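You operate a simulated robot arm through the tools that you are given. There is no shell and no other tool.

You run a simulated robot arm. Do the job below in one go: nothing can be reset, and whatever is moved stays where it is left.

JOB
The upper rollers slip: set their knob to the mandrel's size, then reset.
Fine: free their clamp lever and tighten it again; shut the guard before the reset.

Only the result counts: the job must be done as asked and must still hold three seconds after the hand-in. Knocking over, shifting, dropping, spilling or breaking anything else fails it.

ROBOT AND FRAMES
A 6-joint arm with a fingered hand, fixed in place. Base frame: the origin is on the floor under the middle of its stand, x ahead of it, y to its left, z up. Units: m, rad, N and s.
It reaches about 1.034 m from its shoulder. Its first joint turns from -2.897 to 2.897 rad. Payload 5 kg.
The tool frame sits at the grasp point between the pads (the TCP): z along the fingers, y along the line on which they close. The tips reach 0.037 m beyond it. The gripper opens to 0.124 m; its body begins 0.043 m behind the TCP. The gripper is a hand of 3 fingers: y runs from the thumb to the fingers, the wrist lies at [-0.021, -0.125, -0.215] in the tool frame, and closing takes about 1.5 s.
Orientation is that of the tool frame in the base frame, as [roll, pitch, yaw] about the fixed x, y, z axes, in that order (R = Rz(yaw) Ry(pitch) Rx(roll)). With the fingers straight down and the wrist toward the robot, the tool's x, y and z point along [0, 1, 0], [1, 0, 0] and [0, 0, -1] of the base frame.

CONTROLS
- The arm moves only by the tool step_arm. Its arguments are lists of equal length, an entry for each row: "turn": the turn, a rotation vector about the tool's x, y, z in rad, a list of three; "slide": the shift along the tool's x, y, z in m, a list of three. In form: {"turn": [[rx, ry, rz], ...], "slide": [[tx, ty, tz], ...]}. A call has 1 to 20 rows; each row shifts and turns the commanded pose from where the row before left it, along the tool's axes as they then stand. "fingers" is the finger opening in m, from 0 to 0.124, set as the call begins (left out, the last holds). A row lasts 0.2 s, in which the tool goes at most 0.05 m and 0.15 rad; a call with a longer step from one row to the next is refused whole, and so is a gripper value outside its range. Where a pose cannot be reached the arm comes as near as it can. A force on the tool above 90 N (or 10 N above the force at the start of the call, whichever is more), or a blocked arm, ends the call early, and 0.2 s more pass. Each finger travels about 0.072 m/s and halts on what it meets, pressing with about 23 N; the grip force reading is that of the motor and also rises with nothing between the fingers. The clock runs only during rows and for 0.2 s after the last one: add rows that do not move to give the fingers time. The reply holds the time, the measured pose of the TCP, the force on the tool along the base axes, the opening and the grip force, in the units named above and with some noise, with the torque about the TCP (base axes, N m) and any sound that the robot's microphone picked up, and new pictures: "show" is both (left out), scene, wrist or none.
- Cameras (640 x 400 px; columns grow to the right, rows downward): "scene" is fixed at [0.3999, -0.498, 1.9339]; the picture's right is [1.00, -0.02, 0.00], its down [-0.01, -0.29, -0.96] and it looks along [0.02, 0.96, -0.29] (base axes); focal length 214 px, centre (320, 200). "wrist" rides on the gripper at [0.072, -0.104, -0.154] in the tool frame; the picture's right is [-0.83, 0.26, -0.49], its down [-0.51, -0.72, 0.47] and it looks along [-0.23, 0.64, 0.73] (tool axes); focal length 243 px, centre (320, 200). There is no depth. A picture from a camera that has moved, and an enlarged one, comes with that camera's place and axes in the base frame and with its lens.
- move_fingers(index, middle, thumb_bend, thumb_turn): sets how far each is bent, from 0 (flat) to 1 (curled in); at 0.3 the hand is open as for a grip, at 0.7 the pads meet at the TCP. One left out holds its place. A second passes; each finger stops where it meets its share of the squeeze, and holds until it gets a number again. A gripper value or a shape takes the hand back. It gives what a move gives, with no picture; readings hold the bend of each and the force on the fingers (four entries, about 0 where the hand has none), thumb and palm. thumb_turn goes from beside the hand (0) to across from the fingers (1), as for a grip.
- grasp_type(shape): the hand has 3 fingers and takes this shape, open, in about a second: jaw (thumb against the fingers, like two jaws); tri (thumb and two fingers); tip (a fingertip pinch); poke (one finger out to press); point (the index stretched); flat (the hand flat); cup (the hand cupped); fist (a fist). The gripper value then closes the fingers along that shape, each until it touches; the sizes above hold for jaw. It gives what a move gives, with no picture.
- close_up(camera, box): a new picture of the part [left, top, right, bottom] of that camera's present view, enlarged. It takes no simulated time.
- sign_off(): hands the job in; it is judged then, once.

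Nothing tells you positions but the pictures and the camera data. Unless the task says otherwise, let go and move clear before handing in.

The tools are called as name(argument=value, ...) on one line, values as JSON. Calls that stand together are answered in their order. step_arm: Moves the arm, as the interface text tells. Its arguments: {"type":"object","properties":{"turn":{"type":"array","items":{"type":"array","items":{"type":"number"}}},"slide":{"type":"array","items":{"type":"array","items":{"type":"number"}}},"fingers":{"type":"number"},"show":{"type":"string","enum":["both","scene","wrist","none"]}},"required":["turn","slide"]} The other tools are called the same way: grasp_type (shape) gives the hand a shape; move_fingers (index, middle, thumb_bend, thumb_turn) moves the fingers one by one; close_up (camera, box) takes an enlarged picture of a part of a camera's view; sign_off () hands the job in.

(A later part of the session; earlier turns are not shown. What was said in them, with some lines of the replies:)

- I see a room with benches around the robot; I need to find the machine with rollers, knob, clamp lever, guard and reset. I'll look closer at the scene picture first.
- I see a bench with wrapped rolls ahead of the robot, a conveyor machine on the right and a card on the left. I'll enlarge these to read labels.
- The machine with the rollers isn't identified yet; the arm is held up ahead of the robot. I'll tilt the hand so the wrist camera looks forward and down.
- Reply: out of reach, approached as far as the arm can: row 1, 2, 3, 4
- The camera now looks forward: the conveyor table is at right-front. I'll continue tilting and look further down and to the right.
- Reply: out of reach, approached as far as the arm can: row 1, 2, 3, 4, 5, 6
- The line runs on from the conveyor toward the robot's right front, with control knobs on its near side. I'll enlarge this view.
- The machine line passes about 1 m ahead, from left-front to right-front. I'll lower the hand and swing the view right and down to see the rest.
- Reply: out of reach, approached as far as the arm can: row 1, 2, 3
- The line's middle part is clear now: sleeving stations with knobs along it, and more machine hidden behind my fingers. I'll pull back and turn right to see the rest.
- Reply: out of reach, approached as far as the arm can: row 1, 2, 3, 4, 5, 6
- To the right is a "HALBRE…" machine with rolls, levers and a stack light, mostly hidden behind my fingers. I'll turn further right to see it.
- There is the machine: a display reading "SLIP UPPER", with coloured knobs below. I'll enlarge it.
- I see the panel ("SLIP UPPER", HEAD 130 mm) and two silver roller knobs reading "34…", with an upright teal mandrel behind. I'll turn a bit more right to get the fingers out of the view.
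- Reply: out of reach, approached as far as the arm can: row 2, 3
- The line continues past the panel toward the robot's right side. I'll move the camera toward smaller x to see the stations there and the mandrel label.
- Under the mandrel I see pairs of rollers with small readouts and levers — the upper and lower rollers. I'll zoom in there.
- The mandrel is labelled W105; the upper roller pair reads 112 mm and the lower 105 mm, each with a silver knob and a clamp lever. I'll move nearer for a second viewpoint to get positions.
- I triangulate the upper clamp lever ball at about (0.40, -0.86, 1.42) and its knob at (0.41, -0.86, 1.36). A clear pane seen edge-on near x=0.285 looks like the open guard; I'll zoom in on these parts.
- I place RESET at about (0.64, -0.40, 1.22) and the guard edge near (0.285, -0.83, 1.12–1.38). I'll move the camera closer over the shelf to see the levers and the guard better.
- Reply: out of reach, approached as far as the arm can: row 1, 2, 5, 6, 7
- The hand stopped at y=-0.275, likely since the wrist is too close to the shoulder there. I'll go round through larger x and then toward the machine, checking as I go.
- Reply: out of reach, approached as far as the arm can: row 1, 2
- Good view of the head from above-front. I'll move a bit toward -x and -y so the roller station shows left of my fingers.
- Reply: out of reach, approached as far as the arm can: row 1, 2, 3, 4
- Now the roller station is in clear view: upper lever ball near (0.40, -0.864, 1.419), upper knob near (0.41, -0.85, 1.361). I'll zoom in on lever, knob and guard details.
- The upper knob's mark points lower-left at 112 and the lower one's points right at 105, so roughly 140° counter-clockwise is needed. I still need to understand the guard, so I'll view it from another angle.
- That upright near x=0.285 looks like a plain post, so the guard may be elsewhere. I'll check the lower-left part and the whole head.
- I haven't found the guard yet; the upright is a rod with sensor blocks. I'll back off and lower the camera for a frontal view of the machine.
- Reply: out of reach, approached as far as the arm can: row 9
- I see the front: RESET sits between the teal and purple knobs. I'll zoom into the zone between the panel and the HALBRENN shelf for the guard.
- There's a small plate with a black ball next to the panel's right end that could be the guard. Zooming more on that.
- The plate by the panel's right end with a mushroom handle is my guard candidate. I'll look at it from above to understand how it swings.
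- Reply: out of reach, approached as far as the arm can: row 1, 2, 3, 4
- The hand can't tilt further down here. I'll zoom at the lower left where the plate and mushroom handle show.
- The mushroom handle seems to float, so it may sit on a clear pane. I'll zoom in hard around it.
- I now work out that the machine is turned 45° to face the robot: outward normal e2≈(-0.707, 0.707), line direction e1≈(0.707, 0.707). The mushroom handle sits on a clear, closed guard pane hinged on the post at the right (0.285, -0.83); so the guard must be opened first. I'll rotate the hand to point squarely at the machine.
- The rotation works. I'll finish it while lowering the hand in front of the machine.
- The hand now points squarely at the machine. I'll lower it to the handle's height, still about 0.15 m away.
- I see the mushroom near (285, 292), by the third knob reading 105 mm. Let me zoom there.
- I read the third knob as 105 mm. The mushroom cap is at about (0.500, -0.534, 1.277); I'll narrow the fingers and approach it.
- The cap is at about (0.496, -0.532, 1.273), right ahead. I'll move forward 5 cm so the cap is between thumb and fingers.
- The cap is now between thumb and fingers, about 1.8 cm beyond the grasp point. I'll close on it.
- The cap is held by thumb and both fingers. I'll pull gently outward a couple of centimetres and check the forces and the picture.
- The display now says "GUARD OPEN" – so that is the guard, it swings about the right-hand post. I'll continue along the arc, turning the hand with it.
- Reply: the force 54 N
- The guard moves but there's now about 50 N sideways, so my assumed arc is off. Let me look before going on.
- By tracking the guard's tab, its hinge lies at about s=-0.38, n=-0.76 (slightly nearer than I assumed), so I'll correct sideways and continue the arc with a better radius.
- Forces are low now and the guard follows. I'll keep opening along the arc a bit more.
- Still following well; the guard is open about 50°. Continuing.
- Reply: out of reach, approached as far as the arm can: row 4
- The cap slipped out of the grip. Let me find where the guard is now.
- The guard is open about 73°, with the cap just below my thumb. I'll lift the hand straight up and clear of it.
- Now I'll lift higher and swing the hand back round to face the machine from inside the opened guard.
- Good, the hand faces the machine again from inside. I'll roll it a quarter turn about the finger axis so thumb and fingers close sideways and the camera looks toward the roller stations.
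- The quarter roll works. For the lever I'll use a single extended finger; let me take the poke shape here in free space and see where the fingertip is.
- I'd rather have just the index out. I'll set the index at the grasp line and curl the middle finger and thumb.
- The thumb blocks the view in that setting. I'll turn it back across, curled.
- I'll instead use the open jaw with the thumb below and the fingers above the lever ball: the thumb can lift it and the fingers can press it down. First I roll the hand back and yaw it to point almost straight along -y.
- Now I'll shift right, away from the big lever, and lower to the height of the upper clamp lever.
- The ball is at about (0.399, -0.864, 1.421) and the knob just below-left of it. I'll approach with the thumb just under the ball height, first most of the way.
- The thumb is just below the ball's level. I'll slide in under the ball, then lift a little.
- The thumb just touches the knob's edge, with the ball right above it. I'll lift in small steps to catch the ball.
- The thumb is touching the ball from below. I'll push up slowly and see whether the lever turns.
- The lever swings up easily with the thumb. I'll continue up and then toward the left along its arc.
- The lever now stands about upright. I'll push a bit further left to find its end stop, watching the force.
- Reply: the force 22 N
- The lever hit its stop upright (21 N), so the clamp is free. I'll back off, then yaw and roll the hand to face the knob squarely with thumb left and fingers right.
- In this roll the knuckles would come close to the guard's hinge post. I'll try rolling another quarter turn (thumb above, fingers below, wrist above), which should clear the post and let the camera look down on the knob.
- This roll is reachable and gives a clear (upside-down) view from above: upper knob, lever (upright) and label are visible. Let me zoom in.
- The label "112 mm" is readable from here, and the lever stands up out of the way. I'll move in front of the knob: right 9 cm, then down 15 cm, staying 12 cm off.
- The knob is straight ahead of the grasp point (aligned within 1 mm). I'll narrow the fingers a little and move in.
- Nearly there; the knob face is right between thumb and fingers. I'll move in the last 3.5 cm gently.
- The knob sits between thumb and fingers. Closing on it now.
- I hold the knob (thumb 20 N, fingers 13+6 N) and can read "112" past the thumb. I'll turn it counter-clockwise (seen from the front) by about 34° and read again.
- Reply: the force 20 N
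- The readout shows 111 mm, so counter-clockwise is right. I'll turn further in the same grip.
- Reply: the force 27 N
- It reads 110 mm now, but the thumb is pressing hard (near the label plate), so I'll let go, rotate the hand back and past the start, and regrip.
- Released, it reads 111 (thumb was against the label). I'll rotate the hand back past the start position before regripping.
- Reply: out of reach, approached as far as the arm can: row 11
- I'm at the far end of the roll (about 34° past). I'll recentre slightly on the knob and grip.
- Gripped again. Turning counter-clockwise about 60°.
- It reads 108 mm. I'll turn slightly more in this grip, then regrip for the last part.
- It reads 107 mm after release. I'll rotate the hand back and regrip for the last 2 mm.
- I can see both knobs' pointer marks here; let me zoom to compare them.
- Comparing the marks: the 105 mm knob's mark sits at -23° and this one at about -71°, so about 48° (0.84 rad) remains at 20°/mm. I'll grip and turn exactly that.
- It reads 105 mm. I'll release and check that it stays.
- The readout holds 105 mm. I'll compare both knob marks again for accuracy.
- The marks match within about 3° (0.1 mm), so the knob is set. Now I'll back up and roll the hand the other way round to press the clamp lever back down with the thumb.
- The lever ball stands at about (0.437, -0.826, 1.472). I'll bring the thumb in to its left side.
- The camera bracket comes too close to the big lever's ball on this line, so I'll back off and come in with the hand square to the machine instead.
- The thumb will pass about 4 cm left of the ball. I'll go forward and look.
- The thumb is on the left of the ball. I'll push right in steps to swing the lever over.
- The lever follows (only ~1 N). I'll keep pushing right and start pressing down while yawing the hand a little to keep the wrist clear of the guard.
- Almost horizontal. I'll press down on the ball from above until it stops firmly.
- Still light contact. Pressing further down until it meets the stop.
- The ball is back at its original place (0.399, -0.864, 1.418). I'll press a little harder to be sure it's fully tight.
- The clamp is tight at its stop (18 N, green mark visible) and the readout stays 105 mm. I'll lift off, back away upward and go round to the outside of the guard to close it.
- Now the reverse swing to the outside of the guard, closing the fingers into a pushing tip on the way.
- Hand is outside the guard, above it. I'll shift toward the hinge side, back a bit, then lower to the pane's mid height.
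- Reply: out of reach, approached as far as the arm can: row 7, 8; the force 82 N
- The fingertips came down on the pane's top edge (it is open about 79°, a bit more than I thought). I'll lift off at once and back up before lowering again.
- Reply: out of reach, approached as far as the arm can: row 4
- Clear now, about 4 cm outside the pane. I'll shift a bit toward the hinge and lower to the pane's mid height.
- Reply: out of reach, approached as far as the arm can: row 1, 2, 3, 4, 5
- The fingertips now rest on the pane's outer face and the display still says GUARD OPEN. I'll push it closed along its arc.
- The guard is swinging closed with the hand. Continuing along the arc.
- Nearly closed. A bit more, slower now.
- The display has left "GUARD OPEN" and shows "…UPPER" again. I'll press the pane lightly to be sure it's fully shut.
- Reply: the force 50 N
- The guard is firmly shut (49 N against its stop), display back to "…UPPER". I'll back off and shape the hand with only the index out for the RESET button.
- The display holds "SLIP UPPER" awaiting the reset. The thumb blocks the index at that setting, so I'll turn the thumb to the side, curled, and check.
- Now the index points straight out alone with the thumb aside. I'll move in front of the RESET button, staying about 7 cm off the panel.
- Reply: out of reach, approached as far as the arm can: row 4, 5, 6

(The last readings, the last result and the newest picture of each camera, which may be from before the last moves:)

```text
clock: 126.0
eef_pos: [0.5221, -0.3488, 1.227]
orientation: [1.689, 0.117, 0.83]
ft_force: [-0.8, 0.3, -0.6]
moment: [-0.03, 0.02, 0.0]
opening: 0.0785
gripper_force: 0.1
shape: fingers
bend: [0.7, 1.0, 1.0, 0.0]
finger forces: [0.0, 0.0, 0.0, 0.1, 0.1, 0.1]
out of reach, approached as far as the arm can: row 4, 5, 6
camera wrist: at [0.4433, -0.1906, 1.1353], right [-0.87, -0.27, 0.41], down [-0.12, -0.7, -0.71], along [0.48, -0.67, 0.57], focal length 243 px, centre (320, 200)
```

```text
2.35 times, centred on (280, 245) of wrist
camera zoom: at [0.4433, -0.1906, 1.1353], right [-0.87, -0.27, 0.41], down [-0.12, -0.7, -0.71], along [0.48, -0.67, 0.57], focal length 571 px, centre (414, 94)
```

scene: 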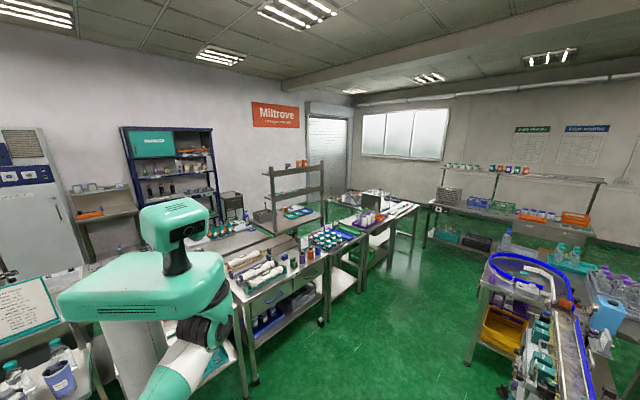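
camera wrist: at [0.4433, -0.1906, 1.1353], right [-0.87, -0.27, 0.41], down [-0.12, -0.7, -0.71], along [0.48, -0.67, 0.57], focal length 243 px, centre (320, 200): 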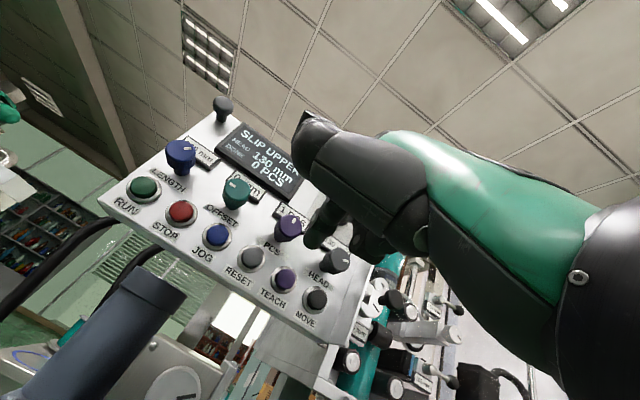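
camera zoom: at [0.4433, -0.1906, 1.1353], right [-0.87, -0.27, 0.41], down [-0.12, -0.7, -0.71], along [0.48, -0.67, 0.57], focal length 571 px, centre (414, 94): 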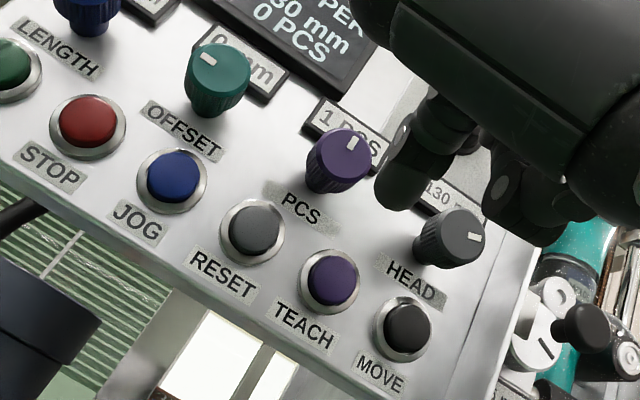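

I see all buttons; RESET is the grey one at about (0.637, -0.402, 1.215). The arm was at its near limit, so I'll move in toward the panel while straightening the hand.

step_arm(turn=[[0, 0, 0], [-0.0585, -0.017, 0.058], [-0.0585, -0.017, 0.058], [0, 0, 0]], slide=[[0.0142, 0, 0.014], [0.0142, 0, 0.014], [0.0142, 0, 0.014], [0, 0, 0]], show="wrist")

close_up(camera="wrist", box=[200, 140, 400, 320])

```text
clock: 127.0
eef_pos: [0.5536, -0.3683, 1.262]
orientation: [1.553, 0.143, 0.81]
ft_force: [0.5, 0.0, -1.0]
moment: [0.0, 0.02, -0.05]
opening: 0.0786
gripper_force: 0.0
shape: fingers
bend: [0.7, 1.0, 1.0, 0.0]
finger forces: [0.1, 0.0, 0.0, 0.1, 0.0, 0.0]
out of reach, approached as far as the arm can: row 1, 2, 3
camera wrist: at [0.4831, -0.2222, 1.1459], right [-0.9, -0.23, 0.37], down [-0.07, -0.77, -0.63], along [0.43, -0.59, 0.68], focal length 243 px, centre (320, 200)
```

wrist: 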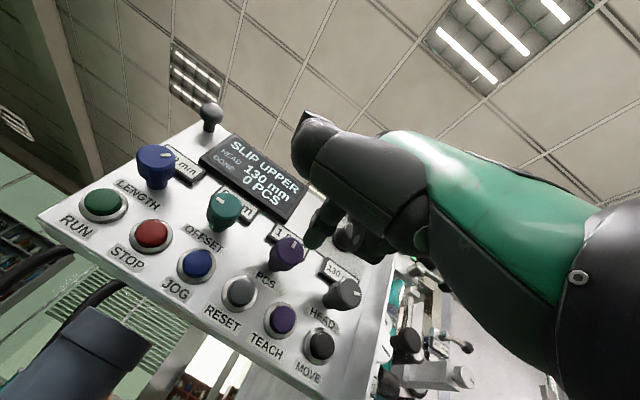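

```text
2.22 times, centred on (300, 230) of wrist
camera zoom: at [0.4831, -0.2222, 1.1459], right [-0.9, -0.23, 0.37], down [-0.07, -0.77, -0.63], along [0.43, -0.59, 0.68], focal length 539 px, centre (364, 133)
```

zoom: 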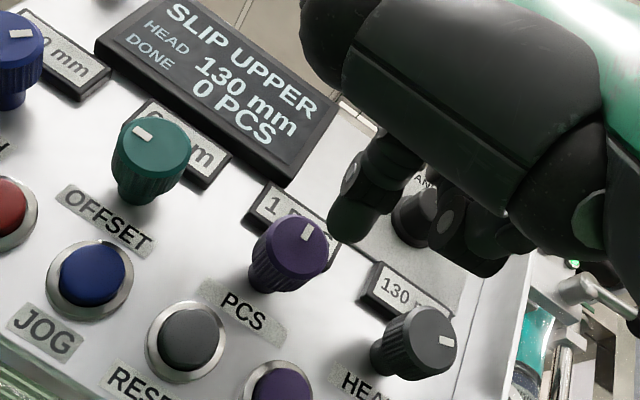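

The arm strays near its limit here, and the fingertip is close to the purple knob, so I'll back away first and use another hand roll with the wrist to the right.

step_arm(turn=[[0, 0, 0], [0, 0, 0], [0, 0, 0], [0, 0, 0]], slide=[[-0.01, 0, -0.03], [-0.04, 0, -0.02], [-0.045, 0, 0], [-0.045, 0, 0]], show="wrist")

```text
clock: 128.0
eef_pos: [0.4218, -0.4314, 1.2813]
orientation: [1.554, 0.146, 0.812]
ft_force: [-0.8, 0.1, 0.5]
moment: [0.04, 0.02, -0.05]
opening: 0.0784
gripper_force: 0.1
shape: fingers
bend: [0.7, 1.0, 1.0, 0.0]
finger forces: [0.1, 0.0, 0.0, 0.0, 0.0, 0.0]
camera wrist: at [0.3511, -0.2858, 1.1646], right [-0.9, -0.23, 0.37], down [-0.07, -0.77, -0.63], along [0.43, -0.59, 0.68], focal length 243 px, centre (320, 200)
```

wrist: 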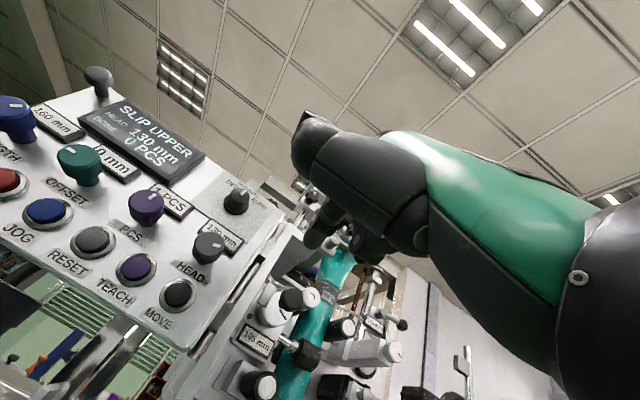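

The arm drifted toward a negative roll by itself, so that direction is favourable. I'll roll the hand about 80° that way and look.

step_arm(turn=[[0, 0, -0.142], [0, 0, -0.142], [0, 0, -0.142], [0, 0, -0.142], [0, 0, -0.142], [0, 0, -0.142], [0, 0, 0]], slide=[[0, 0, 0], [0, 0, 0], [0, 0, 0], [0, 0, 0], [0, 0, 0], [0, 0, 0], [0, 0, 0]], show="wrist")

```text
clock: 129.6
eef_pos: [0.4218, -0.4326, 1.2831]
orientation: [1.54, 0.999, 0.787]
ft_force: [0.4, -0.5, 0.3]
moment: [-0.04, -0.02, 0.01]
opening: 0.0785
gripper_force: 0.1
shape: fingers
bend: [0.7, 1.0, 1.0, 0.0]
finger forces: [0.0, 0.0, 0.0, 0.0, 0.0, 0.0]
camera wrist: at [0.2785, -0.3638, 1.1626], right [-0.53, 0.18, 0.83], down [-0.26, -0.96, 0.04], along [0.81, -0.2, 0.56], focal length 243 px, centre (320, 200)
```

wrist: 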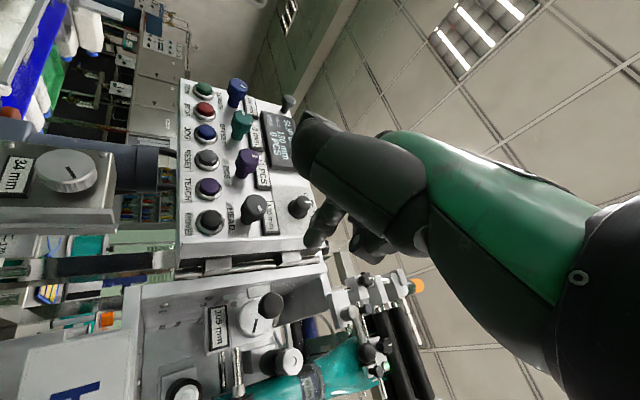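

That works. I'll finish the roll to 90° and then move along the panel to RESET.

step_arm(turn=[[0, 0, -0.143], [0, 0, -0.143], [0, 0, -0.143], [0, 0, -0.143], [0, 0, 0]], slide=[[0, 0, 0], [0, 0, 0], [0, 0, 0], [0, 0, 0], [0, 0, 0]], show="none")

step_arm(turn=[[0, 0, 0], [0, 0, 0], [0, 0, 0], [0, 0, 0], [0, 0, 0], [0, 0, 0]], slide=[[0.016, 0.035, 0], [0.016, 0.035, 0], [0.018, 0.035, 0], [0.018, 0.035, 0], [0, 0.033, 0.005], [0, 0, 0]], show="wrist")

close_up(camera="wrist", box=[180, 140, 420, 320])

```text
clock: 130.8
eef_pos: [0.4221, -0.4334, 1.2831]
orientation: [-0.046, 1.552, -0.803]
ft_force: [0.2, 0.5, -0.8]
moment: [0.01, 0.0, 0.04]
opening: 0.0788
gripper_force: 0.1
shape: fingers
bend: [0.7, 1.0, 1.0, 0.0]
finger forces: [0.1, 0.0, 0.1, 0.0, 0.1, 0.1]
```

```text
clock: 132.2
eef_pos: [0.5479, -0.3136, 1.2163]
orientation: [0.038, 1.554, -0.721]
ft_force: [0.0, 0.8, 0.3]
moment: [0.0, -0.01, 0.01]
opening: 0.0787
gripper_force: 0.1
shape: fingers
bend: [0.7, 1.0, 1.0, 0.0]
finger forces: [0.0, 0.0, 0.0, 0.1, 0.1, 0.0]
camera wrist: at [0.3663, -0.2836, 1.1411], right [-0.19, 0.54, 0.82], down [-0.16, -0.84, 0.51], along [0.97, -0.03, 0.25], focal length 243 px, centre (320, 200)
```

wrist: 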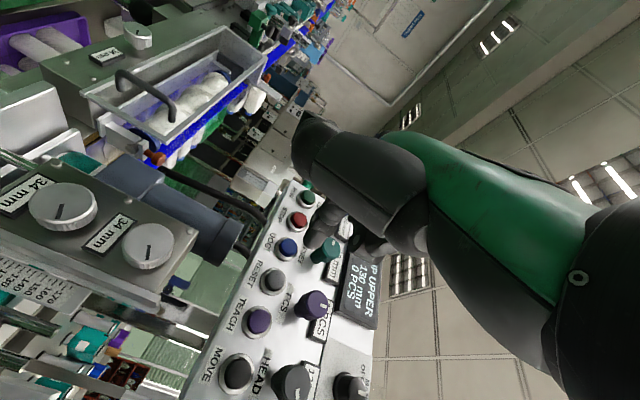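

```text
2.22 times, centred on (300, 230) of wrist
camera zoom: at [0.3663, -0.2836, 1.1411], right [-0.19, 0.54, 0.82], down [-0.16, -0.84, 0.51], along [0.97, -0.03, 0.25], focal length 539 px, centre (364, 133)
```

zoom: 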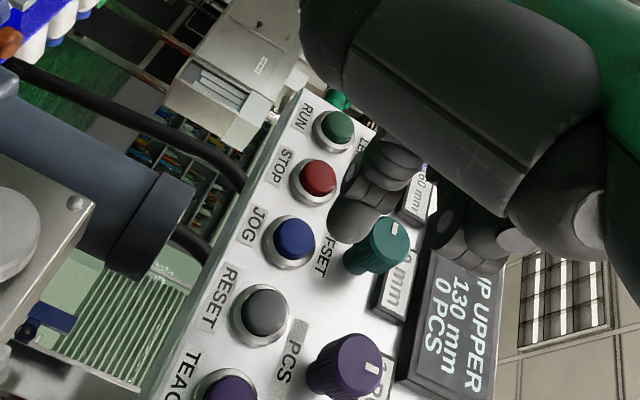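

I'm now well placed: TCP aligned with RESET (s≈0.166, z≈1.216), index tip about 1.4 cm left of centre. I'll correct that and approach to a few cm.

step_arm(turn=[[0, 0, 0], [0, 0, 0], [0, 0, 0], [0, 0, 0]], slide=[[-0.005, -0.013, 0.015], [0, 0, 0.02], [0, 0, 0.02], [0, 0, 0]], show="wrist")

close_up(camera="wrist", box=[240, 160, 400, 300])

```text
clock: 133.2
eef_pos: [0.5767, -0.3614, 1.2198]
orientation: [0.095, 1.551, -0.663]
ft_force: [-0.1, 0.0, -0.1]
moment: [0.02, -0.02, -0.01]
opening: 0.0784
gripper_force: 0.0
shape: fingers
bend: [0.7, 1.0, 1.0, 0.0]
finger forces: [0.0, 0.1, 0.0, 0.1, 0.0, 0.0]
camera wrist: at [0.3946, -0.3311, 1.1451], right [-0.19, 0.54, 0.82], down [-0.16, -0.84, 0.51], along [0.97, -0.03, 0.25], focal length 243 px, centre (320, 200)
```

wrist: 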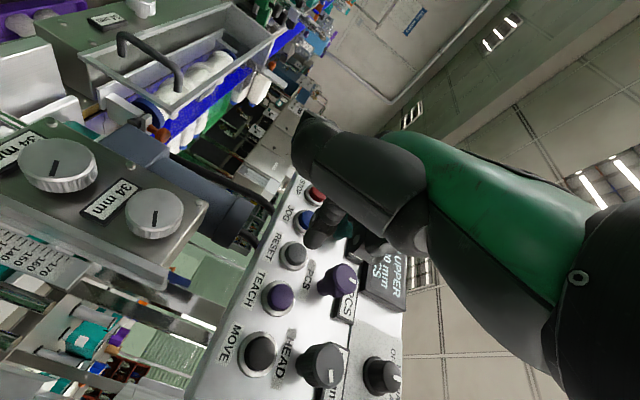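

```text
2.86 times, centred on (320, 230) of wrist
camera zoom: at [0.3946, -0.3311, 1.1451], right [-0.19, 0.54, 0.82], down [-0.16, -0.84, 0.51], along [0.97, -0.03, 0.25], focal length 693 px, centre (320, 114)
```

zoom: 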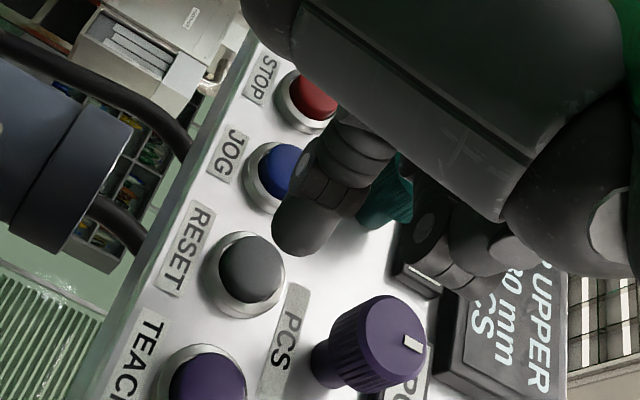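

The tip's path leads right to the RESET centre. I'll advance to just before contact, then press in small steps.

step_arm(turn=[[0, 0, 0], [0, 0, 0], [0, 0, 0]], slide=[[0.001, -0.001, 0.018], [0, 0, 0.01], [0, 0, 0]], show="wrist")

close_up(camera="wrist", box=[240, 160, 400, 300])

```text
clock: 134.0
eef_pos: [0.5952, -0.3803, 1.2194]
orientation: [0.086, 1.553, -0.671]
ft_force: [-0.1, -0.1, 0.2]
moment: [0.02, 0.02, 0.03]
opening: 0.0786
gripper_force: 0.4
shape: fingers
bend: [0.7, 1.0, 1.0, 0.0]
finger forces: [0.6, 0.1, 0.0, 0.0, 0.0, 0.0]
camera wrist: at [0.4132, -0.3502, 1.1443], right [-0.19, 0.54, 0.82], down [-0.16, -0.84, 0.51], along [0.97, -0.03, 0.25], focal length 243 px, centre (320, 200)
```

wrist: 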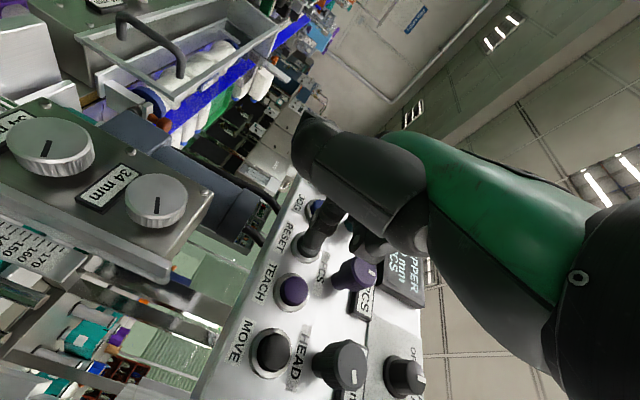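

```text
2.86 times, centred on (320, 230) of wrist
camera zoom: at [0.4132, -0.3502, 1.1443], right [-0.19, 0.54, 0.82], down [-0.16, -0.84, 0.51], along [0.97, -0.03, 0.25], focal length 693 px, centre (320, 114)
```

zoom: 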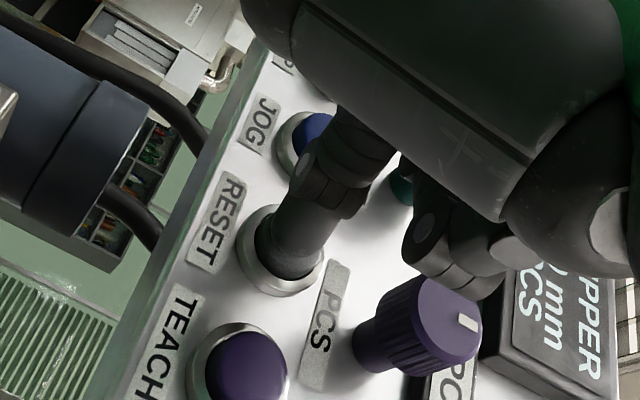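

The fingertip rests on RESET (0.6 N). Pressing it in now.

step_arm(turn=[[0, 0, 0], [0, 0, 0], [0, 0, 0], [0, 0, 0]], slide=[[0, 0, 0.004], [0, 0, 0.004], [0, 0, 0.003], [0, 0, 0]], show="wrist")

close_up(camera="wrist", box=[240, 160, 440, 320])

```text
clock: 135.0
eef_pos: [0.6025, -0.3842, 1.2211]
orientation: [0.101, 1.554, -0.653]
ft_force: [-18.4, 26.8, -5.2]
moment: [0.47, 0.44, 0.56]
opening: 0.0785
gripper_force: 15.2
shape: fingers
bend: [0.71, 1.0, 1.0, 0.0]
finger forces: [31.2, 0.0, 0.0, 0.1, 0.1, 0.0]
heard: click
camera wrist: at [0.4204, -0.3562, 1.1455], right [-0.19, 0.54, 0.82], down [-0.16, -0.84, 0.51], along [0.97, -0.03, 0.25], focal length 243 px, centre (320, 200)
```

wrist: 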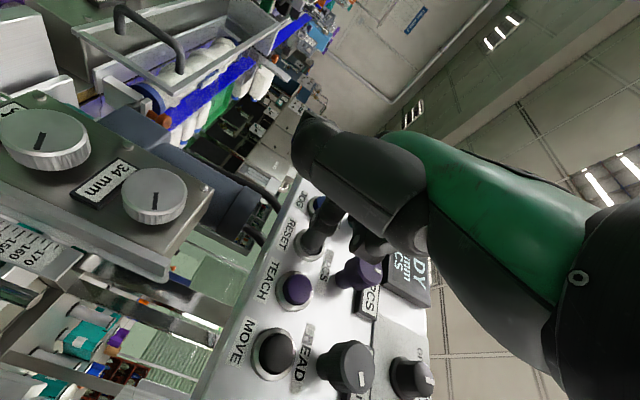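

```text
2.50 times, centred on (340, 240) of wrist
camera zoom: at [0.4204, -0.3562, 1.1455], right [-0.19, 0.54, 0.82], down [-0.16, -0.84, 0.51], along [0.97, -0.03, 0.25], focal length 606 px, centre (270, 100)
```

zoom: 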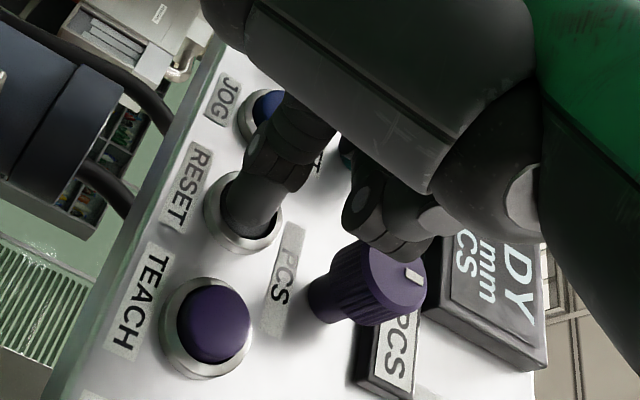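

A click, and the display now reads "…DY" (READY). I'll back the finger off and check the panel and the station.

step_arm(turn=[[0, 0, 0], [0, 0, 0], [0, 0, 0], [0, 0, 0], [0, 0, 0], [0, 0, 0]], slide=[[0, 0, -0.015], [0, 0, -0.025], [0, 0, -0.035], [0, -0.03, -0.01], [0, -0.04, 0], [0, -0.04, 0]], show="wrist")

close_up(camera="wrist", box=[140, 160, 380, 400])

```text
clock: 136.4
eef_pos: [0.4641, -0.4096, 1.2223]
orientation: [0.082, 1.552, -0.676]
ft_force: [0.3, 0.3, -0.3]
moment: [-0.02, -0.02, -0.01]
opening: 0.0787
gripper_force: 0.0
shape: fingers
bend: [0.7, 1.0, 1.0, 0.0]
finger forces: [0.0, 0.0, 0.0, 0.1, 0.0, 0.0]
camera wrist: at [0.2825, -0.3794, 1.1457], right [-0.19, 0.54, 0.82], down [-0.16, -0.84, 0.51], along [0.97, -0.03, 0.25], focal length 243 px, centre (320, 200)
```

wrist: 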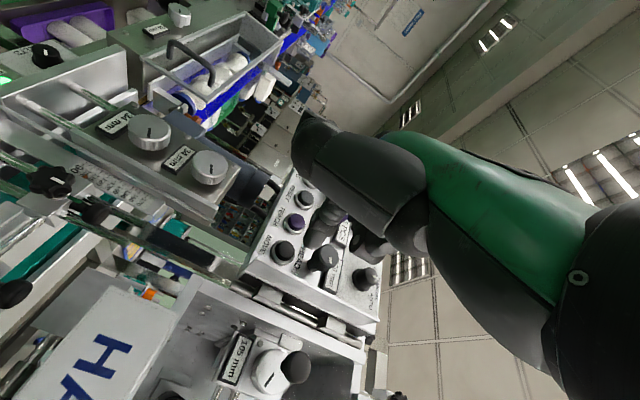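

```text
1.67 times, centred on (260, 280) of wrist
camera zoom: at [0.2825, -0.3794, 1.1457], right [-0.19, 0.54, 0.82], down [-0.16, -0.84, 0.51], along [0.97, -0.03, 0.25], focal length 404 px, centre (420, 67)
```

zoom: 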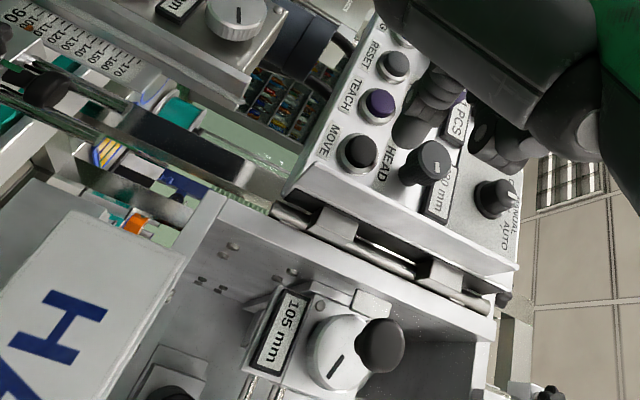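

RESET is released. I'll roll the hand back upright and move clear to verify the display, the guard and the upper roller station.

step_arm(turn=[[0, 0, 0.145], [0, 0, 0.145], [0, 0, 0.145], [0, 0, 0.145], [0, 0, 0.145], [0, 0, 0.145], [0, 0, 0.145], [0, 0, 0.145], [0, 0, 0.145], [0, 0, 0.145], [0, 0, 0.12], [0, 0, 0]], slide=[[0, -0.01, -0.005], [0, -0.01, -0.005], [0, -0.01, 0], [0, 0, 0], [0, 0, 0], [0, 0, 0], [0, 0, 0], [0, 0, 0], [0, 0, 0], [0, 0, 0], [0, 0, 0], [0, 0, 0]], show="wrist")

close_up(camera="wrist", box=[0, 60, 240, 260])

close_up(camera="wrist", box=[180, 240, 400, 400])

```text
clock: 139.0
eef_pos: [0.4393, -0.4255, 1.2145]
orientation: [1.555, -0.002, 0.812]
ft_force: [-0.4, 0.1, 0.1]
moment: [0.0, 0.0, 0.01]
opening: 0.0786
gripper_force: 0.0
shape: fingers
bend: [0.7, 1.0, 1.0, 0.0]
finger forces: [0.1, 0.0, 0.0, 0.0, 0.0, 0.0]
camera wrist: at [0.3789, -0.2659, 1.1085], right [-0.93, -0.26, 0.25], down [0.0, -0.7, -0.71], along [0.36, -0.66, 0.65], focal length 243 px, centre (320, 200)
```

wrist: 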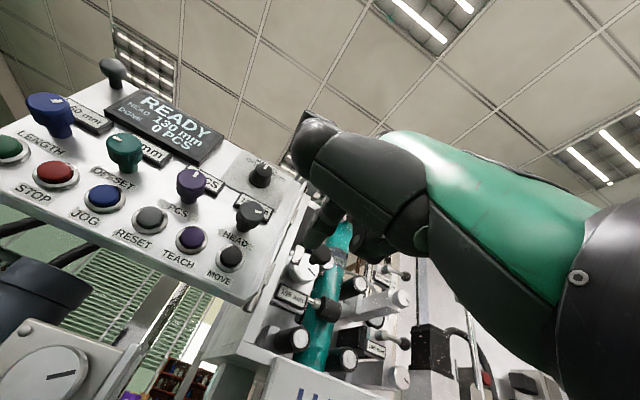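

```text
2.00 times, centred on (120, 160) of wrist
camera zoom: at [0.3789, -0.2659, 1.1085], right [-0.93, -0.26, 0.25], down [0.0, -0.7, -0.71], along [0.36, -0.66, 0.65], focal length 485 px, centre (720, 280)
```

zoom: 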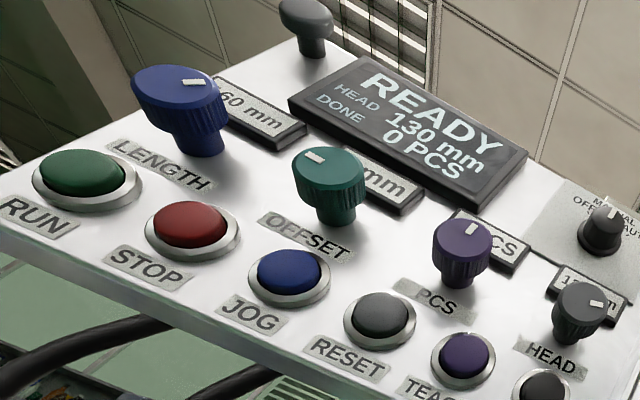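

```text
2.50 times, centred on (290, 320) of wrist
camera zoom: at [0.3789, -0.2659, 1.1085], right [-0.93, -0.26, 0.25], down [0.0, -0.7, -0.71], along [0.36, -0.66, 0.65], focal length 606 px, centre (395, -100)
```

zoom: 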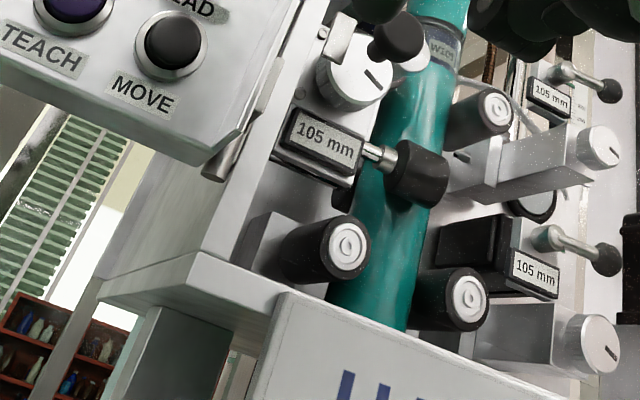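

The display reads READY; all stations show 105 mm and both levers lie the same way. I'll check the other readouts and the upper lever closely.

close_up(camera="wrist", box=[40, 80, 280, 240])

close_up(camera="wrist", box=[350, 250, 430, 370])

close_up(camera="wrist", box=[270, 220, 370, 310])

```text
2.50 times, centred on (160, 160) of wrist
camera zoom: at [0.3789, -0.2659, 1.1085], right [-0.93, -0.26, 0.25], down [0.0, -0.7, -0.71], along [0.36, -0.66, 0.65], focal length 606 px, centre (720, 300)
```

zoom: 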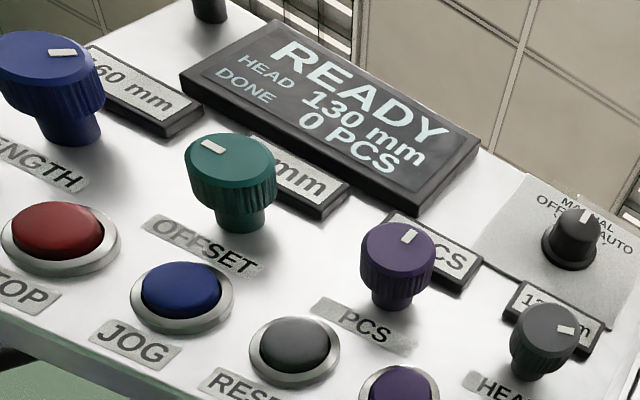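

```text
3.33 times, centred on (390, 310) of wrist
camera zoom: at [0.3789, -0.2659, 1.1085], right [-0.93, -0.26, 0.25], down [0.0, -0.7, -0.71], along [0.36, -0.66, 0.65], focal length 809 px, centre (87, -167)
```

zoom: 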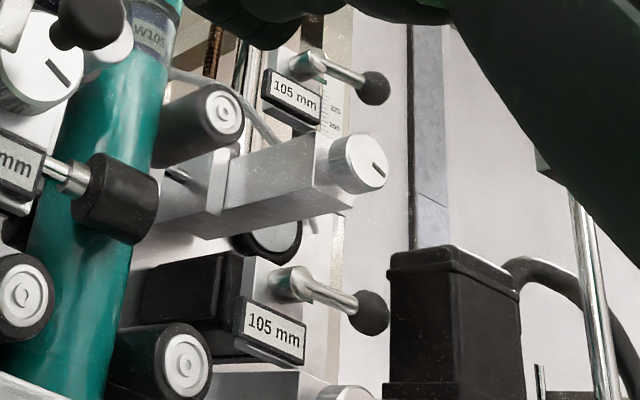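

```text
4.44 times, centred on (320, 265) of wrist
camera zoom: at [0.3789, -0.2659, 1.1085], right [-0.93, -0.26, 0.25], down [0.0, -0.7, -0.71], along [0.36, -0.66, 0.65], focal length 1078 px, centre (320, -89)
```

zoom: 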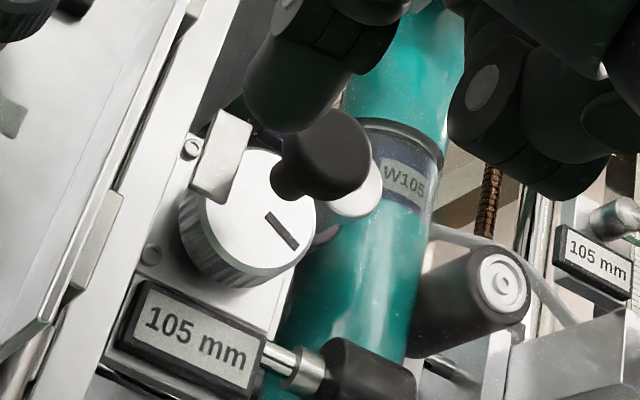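

Everything agrees: READY, upper rollers 105 mm with lever parallel to the other clamped one, guard shut, other settings untouched. I'll move the hand further clear before handing in.

step_arm(turn=[[0, 0, 0], [0, 0, 0], [0, 0, 0], [0, 0, 0], [0, 0, 0]], slide=[[-0.01, 0.03, -0.015], [-0.01, 0.035, -0.01], [0, 0.04, 0], [0, 0.04, 0], [0, 0, 0]], show="both")

close_up(camera="wrist", box=[0, 160, 400, 400])

```text
clock: 140.2
eef_pos: [0.407, -0.4183, 1.3558]
orientation: [1.551, -0.001, 0.816]
ft_force: [-0.1, 1.0, -0.1]
moment: [-0.02, 0.0, -0.02]
opening: 0.0785
gripper_force: 0.0
shape: fingers
bend: [0.7, 1.0, 1.0, 0.0]
finger forces: [0.0, 0.1, 0.0, 0.0, 0.1, 0.0]
camera wrist: at [0.346, -0.2614, 1.2507], right [-0.93, -0.26, 0.25], down [0.0, -0.7, -0.71], along [0.36, -0.66, 0.65], focal length 243 px, centre (320, 200)
```

scene: 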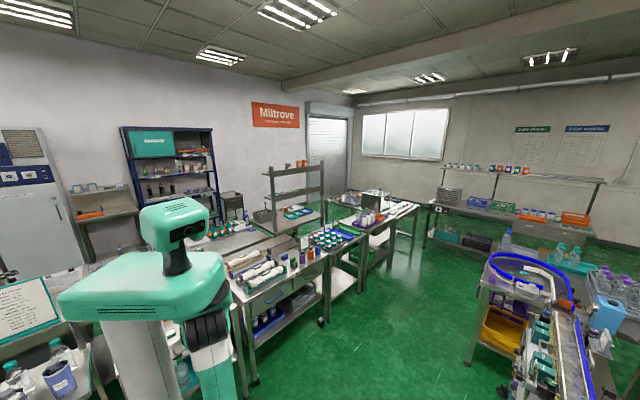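
wrist: 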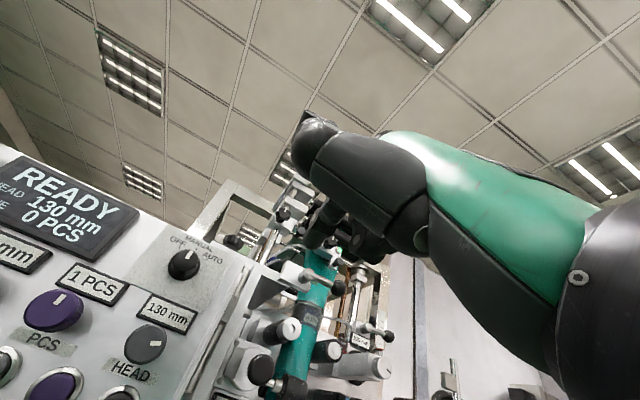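

```text
1.60 times, centred on (200, 280) of wrist
camera zoom: at [0.346, -0.2614, 1.2507], right [-0.93, -0.26, 0.25], down [0.0, -0.7, -0.71], along [0.36, -0.66, 0.65], focal length 388 px, centre (512, 72)
```

zoom: 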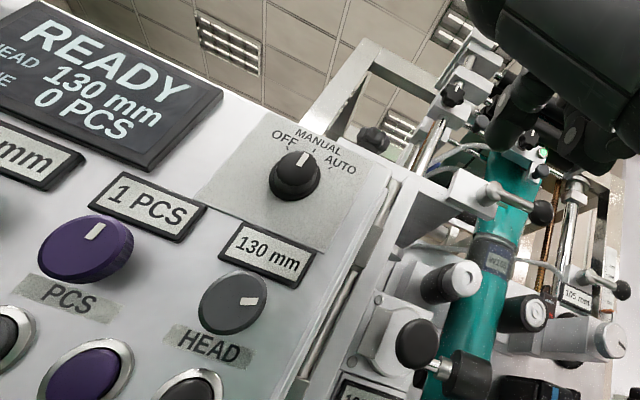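

The panel shows READY, the guard is shut, the upper rollers are at 105 mm with their clamp tight, and the hand is clear. Handing in.

sign_off()

```text
The job is handed in.
```

The upper rollers are set to 105 mm to match the mandrel (marked W105), and the machine has been reset. The panel went from "SLIP UPPER" to "READY".

- **Clamp:** I freed the upper rollers' clamp lever, turned the knob down from 112 mm, then pressed the lever back to its stop. It now lies parallel to the lower one.
- **Guard:** It was shut when I started, so I opened it to reach the knob and shut it firmly again before pressing RESET. When I first went to close it, the fingertips came down on the top edge of the clear pane with about 80 N. I saw no damage, and the panel registered the guard as shut afterwards.
- **Other settings:** The lower rollers and the third station still read 105 mm. HEAD (130 mm) and PCS (1) also read as before. LENGTH and OFFSET were only partly visible at the end, but I never touched those knobs.

The hand is clear of the machine.
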